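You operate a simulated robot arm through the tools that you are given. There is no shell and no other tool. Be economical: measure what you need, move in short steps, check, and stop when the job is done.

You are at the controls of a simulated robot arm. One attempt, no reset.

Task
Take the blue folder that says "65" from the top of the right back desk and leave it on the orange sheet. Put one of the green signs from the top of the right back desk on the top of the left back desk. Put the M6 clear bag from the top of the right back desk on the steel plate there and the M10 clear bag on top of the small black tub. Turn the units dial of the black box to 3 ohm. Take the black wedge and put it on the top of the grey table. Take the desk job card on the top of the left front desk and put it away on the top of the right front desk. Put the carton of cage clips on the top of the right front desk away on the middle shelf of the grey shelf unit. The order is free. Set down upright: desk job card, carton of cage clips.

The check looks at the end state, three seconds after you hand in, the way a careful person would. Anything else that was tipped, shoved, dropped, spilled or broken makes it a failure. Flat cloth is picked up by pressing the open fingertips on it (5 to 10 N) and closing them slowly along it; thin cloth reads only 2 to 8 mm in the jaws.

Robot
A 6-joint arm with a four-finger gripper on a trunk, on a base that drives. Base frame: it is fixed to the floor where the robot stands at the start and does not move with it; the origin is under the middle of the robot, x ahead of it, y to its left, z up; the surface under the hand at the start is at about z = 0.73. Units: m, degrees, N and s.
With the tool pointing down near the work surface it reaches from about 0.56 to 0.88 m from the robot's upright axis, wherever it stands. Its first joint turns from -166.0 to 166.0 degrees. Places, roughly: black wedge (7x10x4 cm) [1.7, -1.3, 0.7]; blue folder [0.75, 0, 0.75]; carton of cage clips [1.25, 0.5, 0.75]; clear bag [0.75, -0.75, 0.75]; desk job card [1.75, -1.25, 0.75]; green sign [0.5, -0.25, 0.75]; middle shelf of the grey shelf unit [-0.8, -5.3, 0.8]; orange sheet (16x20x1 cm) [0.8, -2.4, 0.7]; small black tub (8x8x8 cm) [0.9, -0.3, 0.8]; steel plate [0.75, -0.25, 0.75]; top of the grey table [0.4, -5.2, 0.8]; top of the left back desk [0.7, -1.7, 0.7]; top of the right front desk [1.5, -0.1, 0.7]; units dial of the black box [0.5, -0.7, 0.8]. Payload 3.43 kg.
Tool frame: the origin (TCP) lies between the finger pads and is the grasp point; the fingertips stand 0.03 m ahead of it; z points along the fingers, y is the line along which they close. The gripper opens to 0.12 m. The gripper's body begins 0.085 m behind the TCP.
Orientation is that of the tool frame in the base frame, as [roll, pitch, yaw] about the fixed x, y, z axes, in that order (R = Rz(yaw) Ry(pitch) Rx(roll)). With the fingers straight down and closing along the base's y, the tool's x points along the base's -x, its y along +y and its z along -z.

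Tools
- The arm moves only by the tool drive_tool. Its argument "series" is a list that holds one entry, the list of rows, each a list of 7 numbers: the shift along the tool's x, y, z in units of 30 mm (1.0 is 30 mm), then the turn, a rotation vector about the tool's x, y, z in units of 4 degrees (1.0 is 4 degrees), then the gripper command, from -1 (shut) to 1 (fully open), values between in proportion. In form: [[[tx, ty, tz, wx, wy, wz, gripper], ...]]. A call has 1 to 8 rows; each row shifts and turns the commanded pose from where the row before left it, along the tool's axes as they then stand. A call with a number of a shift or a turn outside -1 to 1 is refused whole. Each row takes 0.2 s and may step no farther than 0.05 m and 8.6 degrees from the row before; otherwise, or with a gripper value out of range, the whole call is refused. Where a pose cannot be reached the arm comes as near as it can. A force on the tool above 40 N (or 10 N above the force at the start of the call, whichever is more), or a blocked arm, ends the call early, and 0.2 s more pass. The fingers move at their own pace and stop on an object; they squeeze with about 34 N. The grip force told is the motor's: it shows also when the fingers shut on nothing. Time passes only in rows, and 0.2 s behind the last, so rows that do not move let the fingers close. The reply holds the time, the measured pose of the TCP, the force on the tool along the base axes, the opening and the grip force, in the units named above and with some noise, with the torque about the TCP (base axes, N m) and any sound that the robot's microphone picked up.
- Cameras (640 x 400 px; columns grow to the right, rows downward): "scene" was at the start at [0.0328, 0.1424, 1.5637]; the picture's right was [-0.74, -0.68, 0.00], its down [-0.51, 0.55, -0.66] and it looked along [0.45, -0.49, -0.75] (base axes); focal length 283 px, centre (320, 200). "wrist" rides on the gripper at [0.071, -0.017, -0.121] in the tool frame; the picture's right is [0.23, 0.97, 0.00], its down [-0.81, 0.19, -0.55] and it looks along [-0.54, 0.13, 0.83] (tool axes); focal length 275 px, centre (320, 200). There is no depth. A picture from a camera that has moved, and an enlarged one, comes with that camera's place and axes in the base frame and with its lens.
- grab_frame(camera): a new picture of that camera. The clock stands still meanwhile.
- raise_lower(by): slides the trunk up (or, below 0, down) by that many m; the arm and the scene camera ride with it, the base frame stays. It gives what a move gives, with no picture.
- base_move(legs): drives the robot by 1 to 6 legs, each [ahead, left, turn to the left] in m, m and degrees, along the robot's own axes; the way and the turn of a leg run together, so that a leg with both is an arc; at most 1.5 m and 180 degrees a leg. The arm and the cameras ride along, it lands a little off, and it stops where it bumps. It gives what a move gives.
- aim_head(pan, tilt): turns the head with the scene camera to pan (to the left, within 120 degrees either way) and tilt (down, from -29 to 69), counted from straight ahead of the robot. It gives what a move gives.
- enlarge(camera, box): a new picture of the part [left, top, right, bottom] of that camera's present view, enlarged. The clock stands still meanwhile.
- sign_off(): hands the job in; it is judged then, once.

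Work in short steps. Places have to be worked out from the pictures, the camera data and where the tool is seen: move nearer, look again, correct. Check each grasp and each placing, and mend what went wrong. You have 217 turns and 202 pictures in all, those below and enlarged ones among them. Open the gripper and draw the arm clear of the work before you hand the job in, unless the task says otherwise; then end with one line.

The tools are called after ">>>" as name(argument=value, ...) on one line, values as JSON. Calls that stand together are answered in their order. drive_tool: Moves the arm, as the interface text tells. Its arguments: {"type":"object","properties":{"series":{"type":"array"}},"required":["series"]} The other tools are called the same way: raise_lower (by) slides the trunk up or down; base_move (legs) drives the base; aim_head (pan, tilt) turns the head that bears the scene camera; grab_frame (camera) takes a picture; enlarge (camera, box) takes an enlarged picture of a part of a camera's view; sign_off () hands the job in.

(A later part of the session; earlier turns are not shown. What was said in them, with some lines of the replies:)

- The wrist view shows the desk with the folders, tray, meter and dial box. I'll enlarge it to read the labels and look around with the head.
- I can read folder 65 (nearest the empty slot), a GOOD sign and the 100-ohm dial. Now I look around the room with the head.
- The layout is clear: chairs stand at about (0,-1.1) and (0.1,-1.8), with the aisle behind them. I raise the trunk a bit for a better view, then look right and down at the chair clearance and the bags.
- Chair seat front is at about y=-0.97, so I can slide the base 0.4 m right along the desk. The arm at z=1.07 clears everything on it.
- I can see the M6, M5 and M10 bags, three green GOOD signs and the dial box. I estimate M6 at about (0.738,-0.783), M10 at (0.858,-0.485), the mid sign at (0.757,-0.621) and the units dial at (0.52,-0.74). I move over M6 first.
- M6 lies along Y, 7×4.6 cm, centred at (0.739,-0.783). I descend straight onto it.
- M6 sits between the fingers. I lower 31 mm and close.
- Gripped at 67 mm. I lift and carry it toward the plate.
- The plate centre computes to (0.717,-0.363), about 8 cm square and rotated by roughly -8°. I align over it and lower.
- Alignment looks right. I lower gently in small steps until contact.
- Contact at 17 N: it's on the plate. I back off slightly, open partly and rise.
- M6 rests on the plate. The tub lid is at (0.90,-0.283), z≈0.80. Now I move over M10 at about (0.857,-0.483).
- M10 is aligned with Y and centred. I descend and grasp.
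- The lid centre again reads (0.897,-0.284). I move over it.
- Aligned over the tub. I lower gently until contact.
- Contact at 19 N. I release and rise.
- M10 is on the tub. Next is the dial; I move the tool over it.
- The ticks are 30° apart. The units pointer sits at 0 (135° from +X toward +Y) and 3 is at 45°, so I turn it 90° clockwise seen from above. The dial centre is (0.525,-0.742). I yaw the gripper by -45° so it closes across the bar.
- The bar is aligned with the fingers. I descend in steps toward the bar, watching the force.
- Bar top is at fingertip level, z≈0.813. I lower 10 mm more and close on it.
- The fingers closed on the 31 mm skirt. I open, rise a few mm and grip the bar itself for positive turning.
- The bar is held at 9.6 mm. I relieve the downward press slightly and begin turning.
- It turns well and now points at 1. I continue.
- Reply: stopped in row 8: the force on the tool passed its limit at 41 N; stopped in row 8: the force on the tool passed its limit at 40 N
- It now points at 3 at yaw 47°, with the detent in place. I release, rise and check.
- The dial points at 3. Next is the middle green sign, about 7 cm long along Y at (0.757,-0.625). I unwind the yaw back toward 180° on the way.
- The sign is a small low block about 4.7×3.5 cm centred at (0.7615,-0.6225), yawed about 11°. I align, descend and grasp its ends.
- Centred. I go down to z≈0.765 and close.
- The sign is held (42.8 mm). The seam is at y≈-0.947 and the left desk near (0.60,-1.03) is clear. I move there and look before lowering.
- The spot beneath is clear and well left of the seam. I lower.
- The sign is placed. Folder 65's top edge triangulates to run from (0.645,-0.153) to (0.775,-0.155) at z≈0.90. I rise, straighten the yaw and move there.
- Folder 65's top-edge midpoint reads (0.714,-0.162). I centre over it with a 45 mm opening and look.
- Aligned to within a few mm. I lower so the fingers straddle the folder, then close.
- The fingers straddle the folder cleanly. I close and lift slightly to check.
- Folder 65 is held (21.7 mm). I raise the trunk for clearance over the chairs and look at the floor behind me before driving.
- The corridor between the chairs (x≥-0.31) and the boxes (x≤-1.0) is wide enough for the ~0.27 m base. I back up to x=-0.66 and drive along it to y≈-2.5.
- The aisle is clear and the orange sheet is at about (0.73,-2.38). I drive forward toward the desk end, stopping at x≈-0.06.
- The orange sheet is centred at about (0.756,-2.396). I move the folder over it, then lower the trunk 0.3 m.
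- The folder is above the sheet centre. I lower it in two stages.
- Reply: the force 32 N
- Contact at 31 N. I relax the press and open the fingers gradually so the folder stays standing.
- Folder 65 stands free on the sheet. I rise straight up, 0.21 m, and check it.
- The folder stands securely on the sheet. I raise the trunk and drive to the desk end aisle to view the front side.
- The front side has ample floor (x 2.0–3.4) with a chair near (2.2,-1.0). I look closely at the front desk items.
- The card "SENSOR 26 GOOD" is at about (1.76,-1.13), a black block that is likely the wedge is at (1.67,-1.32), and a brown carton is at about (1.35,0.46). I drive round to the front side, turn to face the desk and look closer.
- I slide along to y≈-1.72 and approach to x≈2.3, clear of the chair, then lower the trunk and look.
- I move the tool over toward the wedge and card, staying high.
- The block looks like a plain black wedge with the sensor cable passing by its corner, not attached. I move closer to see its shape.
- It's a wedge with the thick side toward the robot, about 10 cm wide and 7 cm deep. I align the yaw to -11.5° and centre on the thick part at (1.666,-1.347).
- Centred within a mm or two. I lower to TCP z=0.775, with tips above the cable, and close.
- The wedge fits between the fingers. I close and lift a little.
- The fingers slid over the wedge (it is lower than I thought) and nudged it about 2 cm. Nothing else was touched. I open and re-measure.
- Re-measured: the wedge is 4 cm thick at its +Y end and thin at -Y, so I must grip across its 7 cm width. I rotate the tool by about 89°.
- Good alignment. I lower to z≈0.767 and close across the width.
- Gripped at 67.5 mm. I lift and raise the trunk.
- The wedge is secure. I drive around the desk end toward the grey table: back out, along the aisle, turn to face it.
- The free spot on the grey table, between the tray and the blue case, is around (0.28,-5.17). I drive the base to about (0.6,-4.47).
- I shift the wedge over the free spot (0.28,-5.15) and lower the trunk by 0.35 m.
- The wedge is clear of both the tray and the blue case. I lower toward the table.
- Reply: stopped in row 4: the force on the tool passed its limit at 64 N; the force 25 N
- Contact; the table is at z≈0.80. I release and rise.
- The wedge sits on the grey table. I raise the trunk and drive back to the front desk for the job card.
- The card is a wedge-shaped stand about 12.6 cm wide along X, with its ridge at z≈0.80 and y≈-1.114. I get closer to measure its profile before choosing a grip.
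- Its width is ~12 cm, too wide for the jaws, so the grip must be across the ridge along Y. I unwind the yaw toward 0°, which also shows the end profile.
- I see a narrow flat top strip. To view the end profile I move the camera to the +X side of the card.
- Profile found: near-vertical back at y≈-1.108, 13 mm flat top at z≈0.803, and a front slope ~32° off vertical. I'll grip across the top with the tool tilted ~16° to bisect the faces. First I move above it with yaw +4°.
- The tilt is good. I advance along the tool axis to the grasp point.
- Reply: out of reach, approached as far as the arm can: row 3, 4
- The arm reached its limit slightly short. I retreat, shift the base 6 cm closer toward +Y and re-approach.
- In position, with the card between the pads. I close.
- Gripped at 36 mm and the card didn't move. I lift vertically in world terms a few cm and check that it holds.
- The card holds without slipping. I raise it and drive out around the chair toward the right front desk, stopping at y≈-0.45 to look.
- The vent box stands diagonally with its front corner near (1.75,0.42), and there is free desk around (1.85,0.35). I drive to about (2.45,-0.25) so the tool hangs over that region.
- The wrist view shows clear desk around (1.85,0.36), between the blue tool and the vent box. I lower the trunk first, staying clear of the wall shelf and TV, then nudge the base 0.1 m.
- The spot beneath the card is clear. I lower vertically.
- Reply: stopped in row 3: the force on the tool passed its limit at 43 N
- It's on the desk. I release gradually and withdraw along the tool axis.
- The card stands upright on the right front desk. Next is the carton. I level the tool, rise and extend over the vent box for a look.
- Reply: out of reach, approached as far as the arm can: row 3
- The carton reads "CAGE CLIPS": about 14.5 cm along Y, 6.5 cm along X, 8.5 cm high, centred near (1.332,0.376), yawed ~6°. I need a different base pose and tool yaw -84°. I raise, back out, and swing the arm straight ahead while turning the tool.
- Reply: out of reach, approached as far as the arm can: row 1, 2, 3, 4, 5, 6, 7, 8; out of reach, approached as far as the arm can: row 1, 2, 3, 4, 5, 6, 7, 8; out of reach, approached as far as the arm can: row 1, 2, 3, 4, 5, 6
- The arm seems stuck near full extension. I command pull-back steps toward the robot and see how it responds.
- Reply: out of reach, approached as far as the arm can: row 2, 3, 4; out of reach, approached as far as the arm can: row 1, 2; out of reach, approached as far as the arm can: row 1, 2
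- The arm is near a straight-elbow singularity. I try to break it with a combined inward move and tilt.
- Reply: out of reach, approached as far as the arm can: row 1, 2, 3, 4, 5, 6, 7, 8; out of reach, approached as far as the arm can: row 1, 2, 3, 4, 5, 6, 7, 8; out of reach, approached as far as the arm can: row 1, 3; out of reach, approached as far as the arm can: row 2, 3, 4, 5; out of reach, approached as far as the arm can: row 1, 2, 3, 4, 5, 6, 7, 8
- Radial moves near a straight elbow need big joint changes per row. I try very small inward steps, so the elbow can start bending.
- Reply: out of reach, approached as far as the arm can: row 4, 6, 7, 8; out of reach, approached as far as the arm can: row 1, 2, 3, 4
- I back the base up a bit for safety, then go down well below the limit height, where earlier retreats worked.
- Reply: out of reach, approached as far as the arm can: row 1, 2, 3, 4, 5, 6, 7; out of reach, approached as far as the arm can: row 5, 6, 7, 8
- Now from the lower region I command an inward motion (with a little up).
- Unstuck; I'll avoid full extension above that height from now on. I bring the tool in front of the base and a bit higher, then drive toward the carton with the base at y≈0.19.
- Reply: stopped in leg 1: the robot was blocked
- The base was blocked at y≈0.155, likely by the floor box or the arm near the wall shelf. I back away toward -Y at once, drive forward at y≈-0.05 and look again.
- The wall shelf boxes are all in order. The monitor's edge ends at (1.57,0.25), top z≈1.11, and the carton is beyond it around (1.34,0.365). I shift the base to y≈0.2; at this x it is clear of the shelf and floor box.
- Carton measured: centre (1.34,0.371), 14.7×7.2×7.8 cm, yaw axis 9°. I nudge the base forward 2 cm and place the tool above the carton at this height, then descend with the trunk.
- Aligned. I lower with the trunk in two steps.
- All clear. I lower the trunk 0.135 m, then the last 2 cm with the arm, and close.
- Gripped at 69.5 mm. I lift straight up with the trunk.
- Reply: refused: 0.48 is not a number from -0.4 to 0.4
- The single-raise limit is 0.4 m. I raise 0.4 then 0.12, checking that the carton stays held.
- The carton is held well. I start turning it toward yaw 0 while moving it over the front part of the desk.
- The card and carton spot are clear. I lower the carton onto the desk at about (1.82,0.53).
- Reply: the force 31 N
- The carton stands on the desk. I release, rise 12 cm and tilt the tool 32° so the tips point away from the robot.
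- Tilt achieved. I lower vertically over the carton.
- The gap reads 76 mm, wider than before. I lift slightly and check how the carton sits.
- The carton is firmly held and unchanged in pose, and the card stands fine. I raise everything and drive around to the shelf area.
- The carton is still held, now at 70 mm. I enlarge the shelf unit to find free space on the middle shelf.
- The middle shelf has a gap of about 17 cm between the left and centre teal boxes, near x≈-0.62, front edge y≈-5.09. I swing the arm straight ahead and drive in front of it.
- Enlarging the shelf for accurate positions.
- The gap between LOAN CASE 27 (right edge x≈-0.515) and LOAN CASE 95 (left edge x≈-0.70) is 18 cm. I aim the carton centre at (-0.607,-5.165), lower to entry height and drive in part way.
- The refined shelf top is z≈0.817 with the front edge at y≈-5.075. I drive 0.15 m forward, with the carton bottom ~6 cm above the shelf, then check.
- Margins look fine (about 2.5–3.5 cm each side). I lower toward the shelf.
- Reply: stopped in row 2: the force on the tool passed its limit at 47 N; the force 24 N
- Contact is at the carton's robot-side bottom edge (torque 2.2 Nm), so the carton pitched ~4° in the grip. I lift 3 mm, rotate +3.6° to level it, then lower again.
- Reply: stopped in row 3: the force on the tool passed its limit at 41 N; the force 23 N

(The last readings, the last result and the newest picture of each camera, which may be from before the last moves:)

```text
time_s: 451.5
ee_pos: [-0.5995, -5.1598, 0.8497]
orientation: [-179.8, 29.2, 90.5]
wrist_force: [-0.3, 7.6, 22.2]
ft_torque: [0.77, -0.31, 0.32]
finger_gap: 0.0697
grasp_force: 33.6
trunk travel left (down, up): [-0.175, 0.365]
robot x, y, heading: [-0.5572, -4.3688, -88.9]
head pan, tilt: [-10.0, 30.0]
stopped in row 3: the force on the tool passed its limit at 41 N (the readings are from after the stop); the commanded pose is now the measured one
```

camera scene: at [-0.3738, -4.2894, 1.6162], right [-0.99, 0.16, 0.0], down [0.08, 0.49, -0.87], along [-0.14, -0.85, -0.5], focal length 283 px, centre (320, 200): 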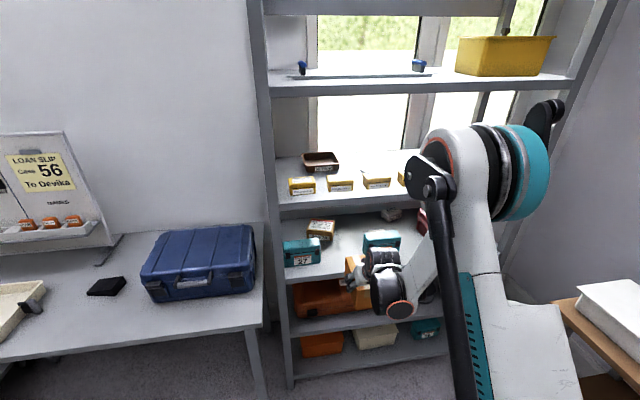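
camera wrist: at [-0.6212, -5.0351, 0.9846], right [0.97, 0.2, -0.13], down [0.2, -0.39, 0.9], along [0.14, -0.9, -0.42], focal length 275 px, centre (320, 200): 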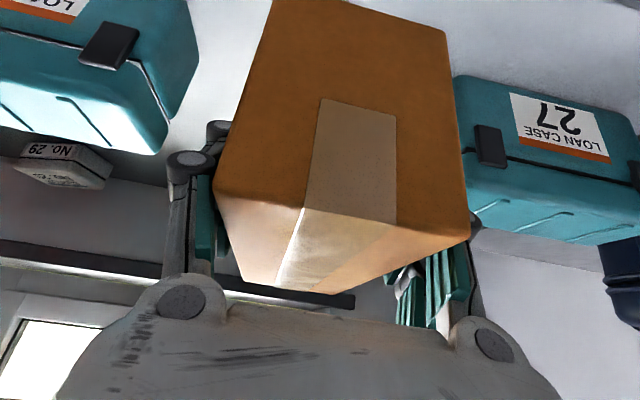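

The carton is level on the shelf now. I release gradually and pull straight back.

>>> drive_tool(series=[[[-0.02, 0, -0.035, 0, 0, 0, -1], [0, 0, 0, 0, 0, 0, 0.25], [0, 0, 0, 0, 0, 0, 0.4], [0, 0, 0, 0, 0, 0, 0.4]]])

>>> grab_frame(camera="wrist")

```text
time_s: 452.5
ee_pos: [-0.5992, -5.1611, 0.8487]
orientation: [-179.8, 29.0, 90.6]
wrist_force: [-0.1, -0.3, -0.4]
ft_torque: [0.0, 0.02, 0.0]
finger_gap: 0.0841
grasp_force: 0.0
trunk travel left (down, up): [-0.175, 0.365]
robot x, y, heading: [-0.5556, -4.3689, -88.8]
head pan, tilt: [-10.0, 30.0]
```

```text
64 pictures are left
camera wrist: at [-0.6178, -5.0408, 0.9193], right [0.97, 0.21, -0.11], down [0.2, -0.44, 0.88], along [0.13, -0.87, -0.47], focal length 275 px, centre (320, 200)
```

wrist: 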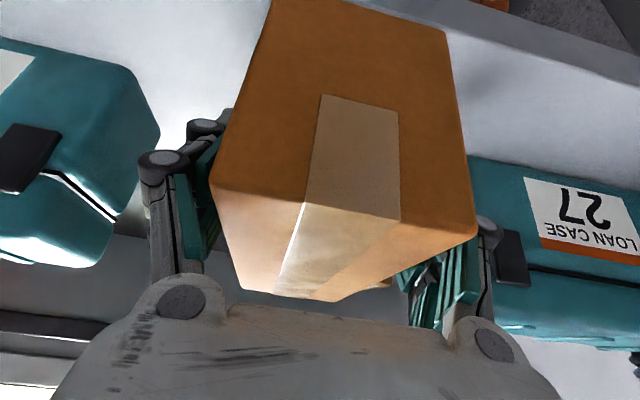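

It's free. I pull straight back out of the shelf.

>>> drive_tool(series=[[[0.44, 0, -0.24, 0, 0, 0, 0.4], [0.87, 0, -0.48, 0, 0, 0, 0.4], [0.87, 0, -0.48, 0, 0, 0, 0.4], [0.87, 0, -0.48, 0, 0, 0, 0.4], [0.87, 0, -0.48, 0, 0, 0, 0.4], [0.87, 0, -0.48, 0, 0, 0, 0.4]]])

>>> base_move(legs=[[-0.35, 0, 0]])

>>> grab_frame(camera="wrist")

>>> enlarge(camera="scene", box=[230, 100, 450, 270])

```text
time_s: 453.9
ee_pos: [-0.6047, -5.0229, 0.8701]
orientation: [-179.8, 28.9, 90.6]
wrist_force: [0.1, 0.8, 0.2]
ft_torque: [-0.02, 0.0, -0.02]
finger_gap: 0.084
grasp_force: 0.0
out of reach, approached as far as the arm can: row 5, 6
trunk travel left (down, up): [-0.175, 0.365]
robot x, y, heading: [-0.5554, -4.3687, -89.1]
head pan, tilt: [-10.0, 30.0]
```

```text
time_s: 456.2
ee_pos: [-0.6104, -4.6742, 0.8705]
orientation: [-179.8, 29.0, 90.7]
wrist_force: [0.1, 0.6, 0.3]
ft_torque: [0.02, 0.04, 0.0]
finger_gap: 0.0838
grasp_force: 0.0
trunk travel left (down, up): [-0.175, 0.365]
robot x, y, heading: [-0.5614, -4.0203, -88.9]
head pan, tilt: [-10.0, 30.0]
```

```text
63 pictures are left
camera wrist: at [-0.6284, -4.5528, 0.941], right [0.97, 0.21, -0.11], down [0.2, -0.44, 0.88], along [0.13, -0.87, -0.47], focal length 275 px, centre (320, 200)
```

wrist: 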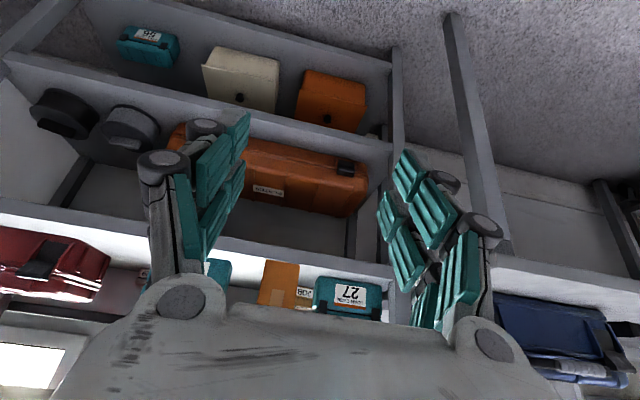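

```text
2.35 times, centred on (340, 185) of scene
camera zoom: at [-0.3772, -4.0878, 1.6163], right [-0.99, 0.16, 0.0], down [0.08, 0.49, -0.87], along [-0.14, -0.86, -0.5], focal length 667 px, centre (273, 235)
```

zoom: 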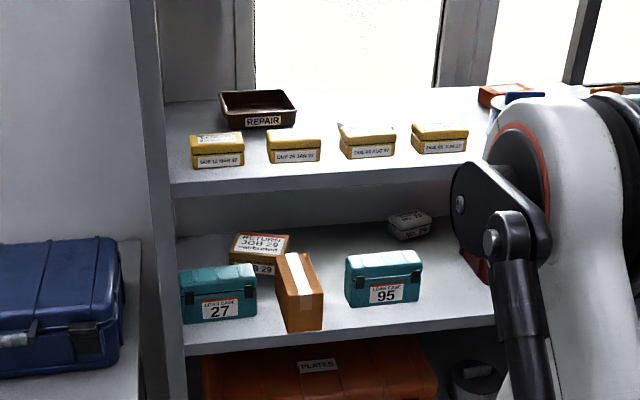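

The carton stands upright on the middle shelf. Before handing in, I raise the arm, turn and check the folder, sign and back desk from here.

>>> raise_lower(by=0.3)

>>> base_move(legs=[[-0.4, 0, 0], [0, 0, 100]])

>>> aim_head(pan=40, tilt=20)

>>> grab_frame(camera="scene")

```text
time_s: 459.2
ee_pos: [-0.6106, -4.6737, 1.1705]
orientation: [-179.8, 28.8, 90.8]
wrist_force: [0.5, -0.1, 0.0]
ft_torque: [0.01, 0.03, 0.0]
finger_gap: 0.0841
grasp_force: 0.1
trunk travel left (down, up): [-0.475, 0.065]
robot x, y, heading: [-0.5652, -4.0216, -89.0]
head pan, tilt: [-10.0, 30.0]
```

```text
time_s: 465.9
ee_pos: [0.0798, -3.5461, 1.1693]
orientation: [-179.8, 28.9, -168.9]
wrist_force: [-0.3, 0.2, -0.8]
ft_torque: [-0.01, 0.02, -0.02]
finger_gap: 0.0838
grasp_force: 0.1
trunk travel left (down, up): [-0.475, 0.065]
robot x, y, heading: [-0.5697, -3.6176, 11.6]
head pan, tilt: [-10.0, 30.0]
```

```text
time_s: 467.1
ee_pos: [0.0788, -3.5482, 1.1698]
orientation: [-179.7, 28.8, -168.8]
wrist_force: [-0.4, -0.1, 0.3]
ft_torque: [0.01, 0.0, 0.02]
finger_gap: 0.084
grasp_force: 0.0
trunk travel left (down, up): [-0.475, 0.065]
robot x, y, heading: [-0.5702, -3.6178, 11.3]
head pan, tilt: [40.0, 20.0]
```

```text
61 pictures are left
camera scene: at [-0.5714, -3.3542, 1.9323], right [0.78, -0.62, 0.0], down [-0.21, -0.27, -0.94], along [0.58, 0.74, -0.34], focal length 283 px, centre (320, 200)
```

scene: 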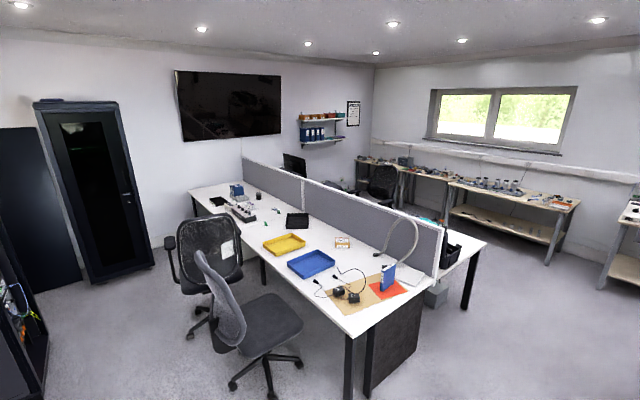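

>>> enlarge(camera="scene", box=[180, 170, 440, 320])

>>> enlarge(camera="scene", box=[200, 170, 320, 250])

```text
2.46 times, centred on (310, 245) of scene
camera zoom: at [-0.5714, -3.3542, 1.9323], right [0.78, -0.62, 0.0], down [-0.21, -0.27, -0.94], along [0.58, 0.74, -0.34], focal length 698 px, centre (345, 89)
```

zoom: 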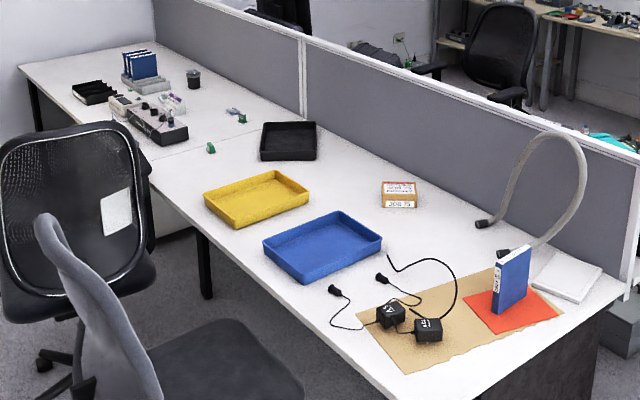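

```text
5.00 times, centred on (260, 210) of scene
camera zoom: at [-0.5714, -3.3542, 1.9323], right [0.78, -0.62, 0.0], down [-0.21, -0.27, -0.94], along [0.58, 0.74, -0.34], focal length 1417 px, centre (620, 150)
```

zoom: 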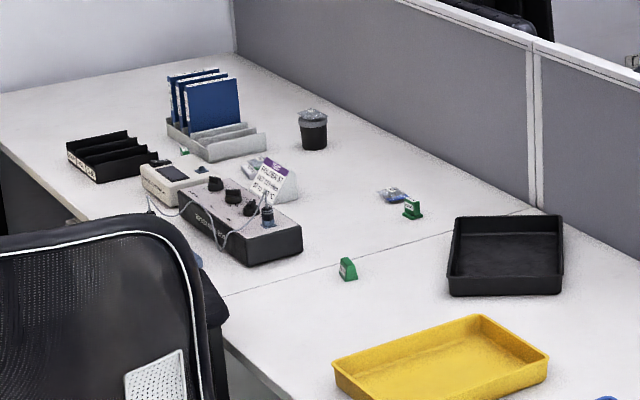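

Everything is in place: folder on the orange sheet, sign on the left back desk, bags on the plate and tub, dial set, wedge on the table, card on the right front desk, carton on the shelf. I open the gripper fully and hand in.

>>> drive_tool(series=[[[0, 0, 0, 0, 0, 0, 1], [0, 0, 0, 0, 0, 0, 1]]])

>>> sign_off()

```text
time_s: 467.7
ee_pos: [0.0803, -3.547, 1.17]
orientation: [-179.9, 28.9, -168.8]
wrist_force: [0.3, -0.4, 0.0]
ft_torque: [-0.01, -0.01, -0.02]
finger_gap: 0.1199
grasp_force: 0.0
trunk travel left (down, up): [-0.475, 0.065]
robot x, y, heading: [-0.5701, -3.6173, 11.5]
head pan, tilt: [40.0, 20.0]
```

```text
The job is handed in.
```

All eight tasks are done and handed in; the base bumped once, probably against the floor box under the wall shelf, and the shelf boxes looked undisturbed afterwards.
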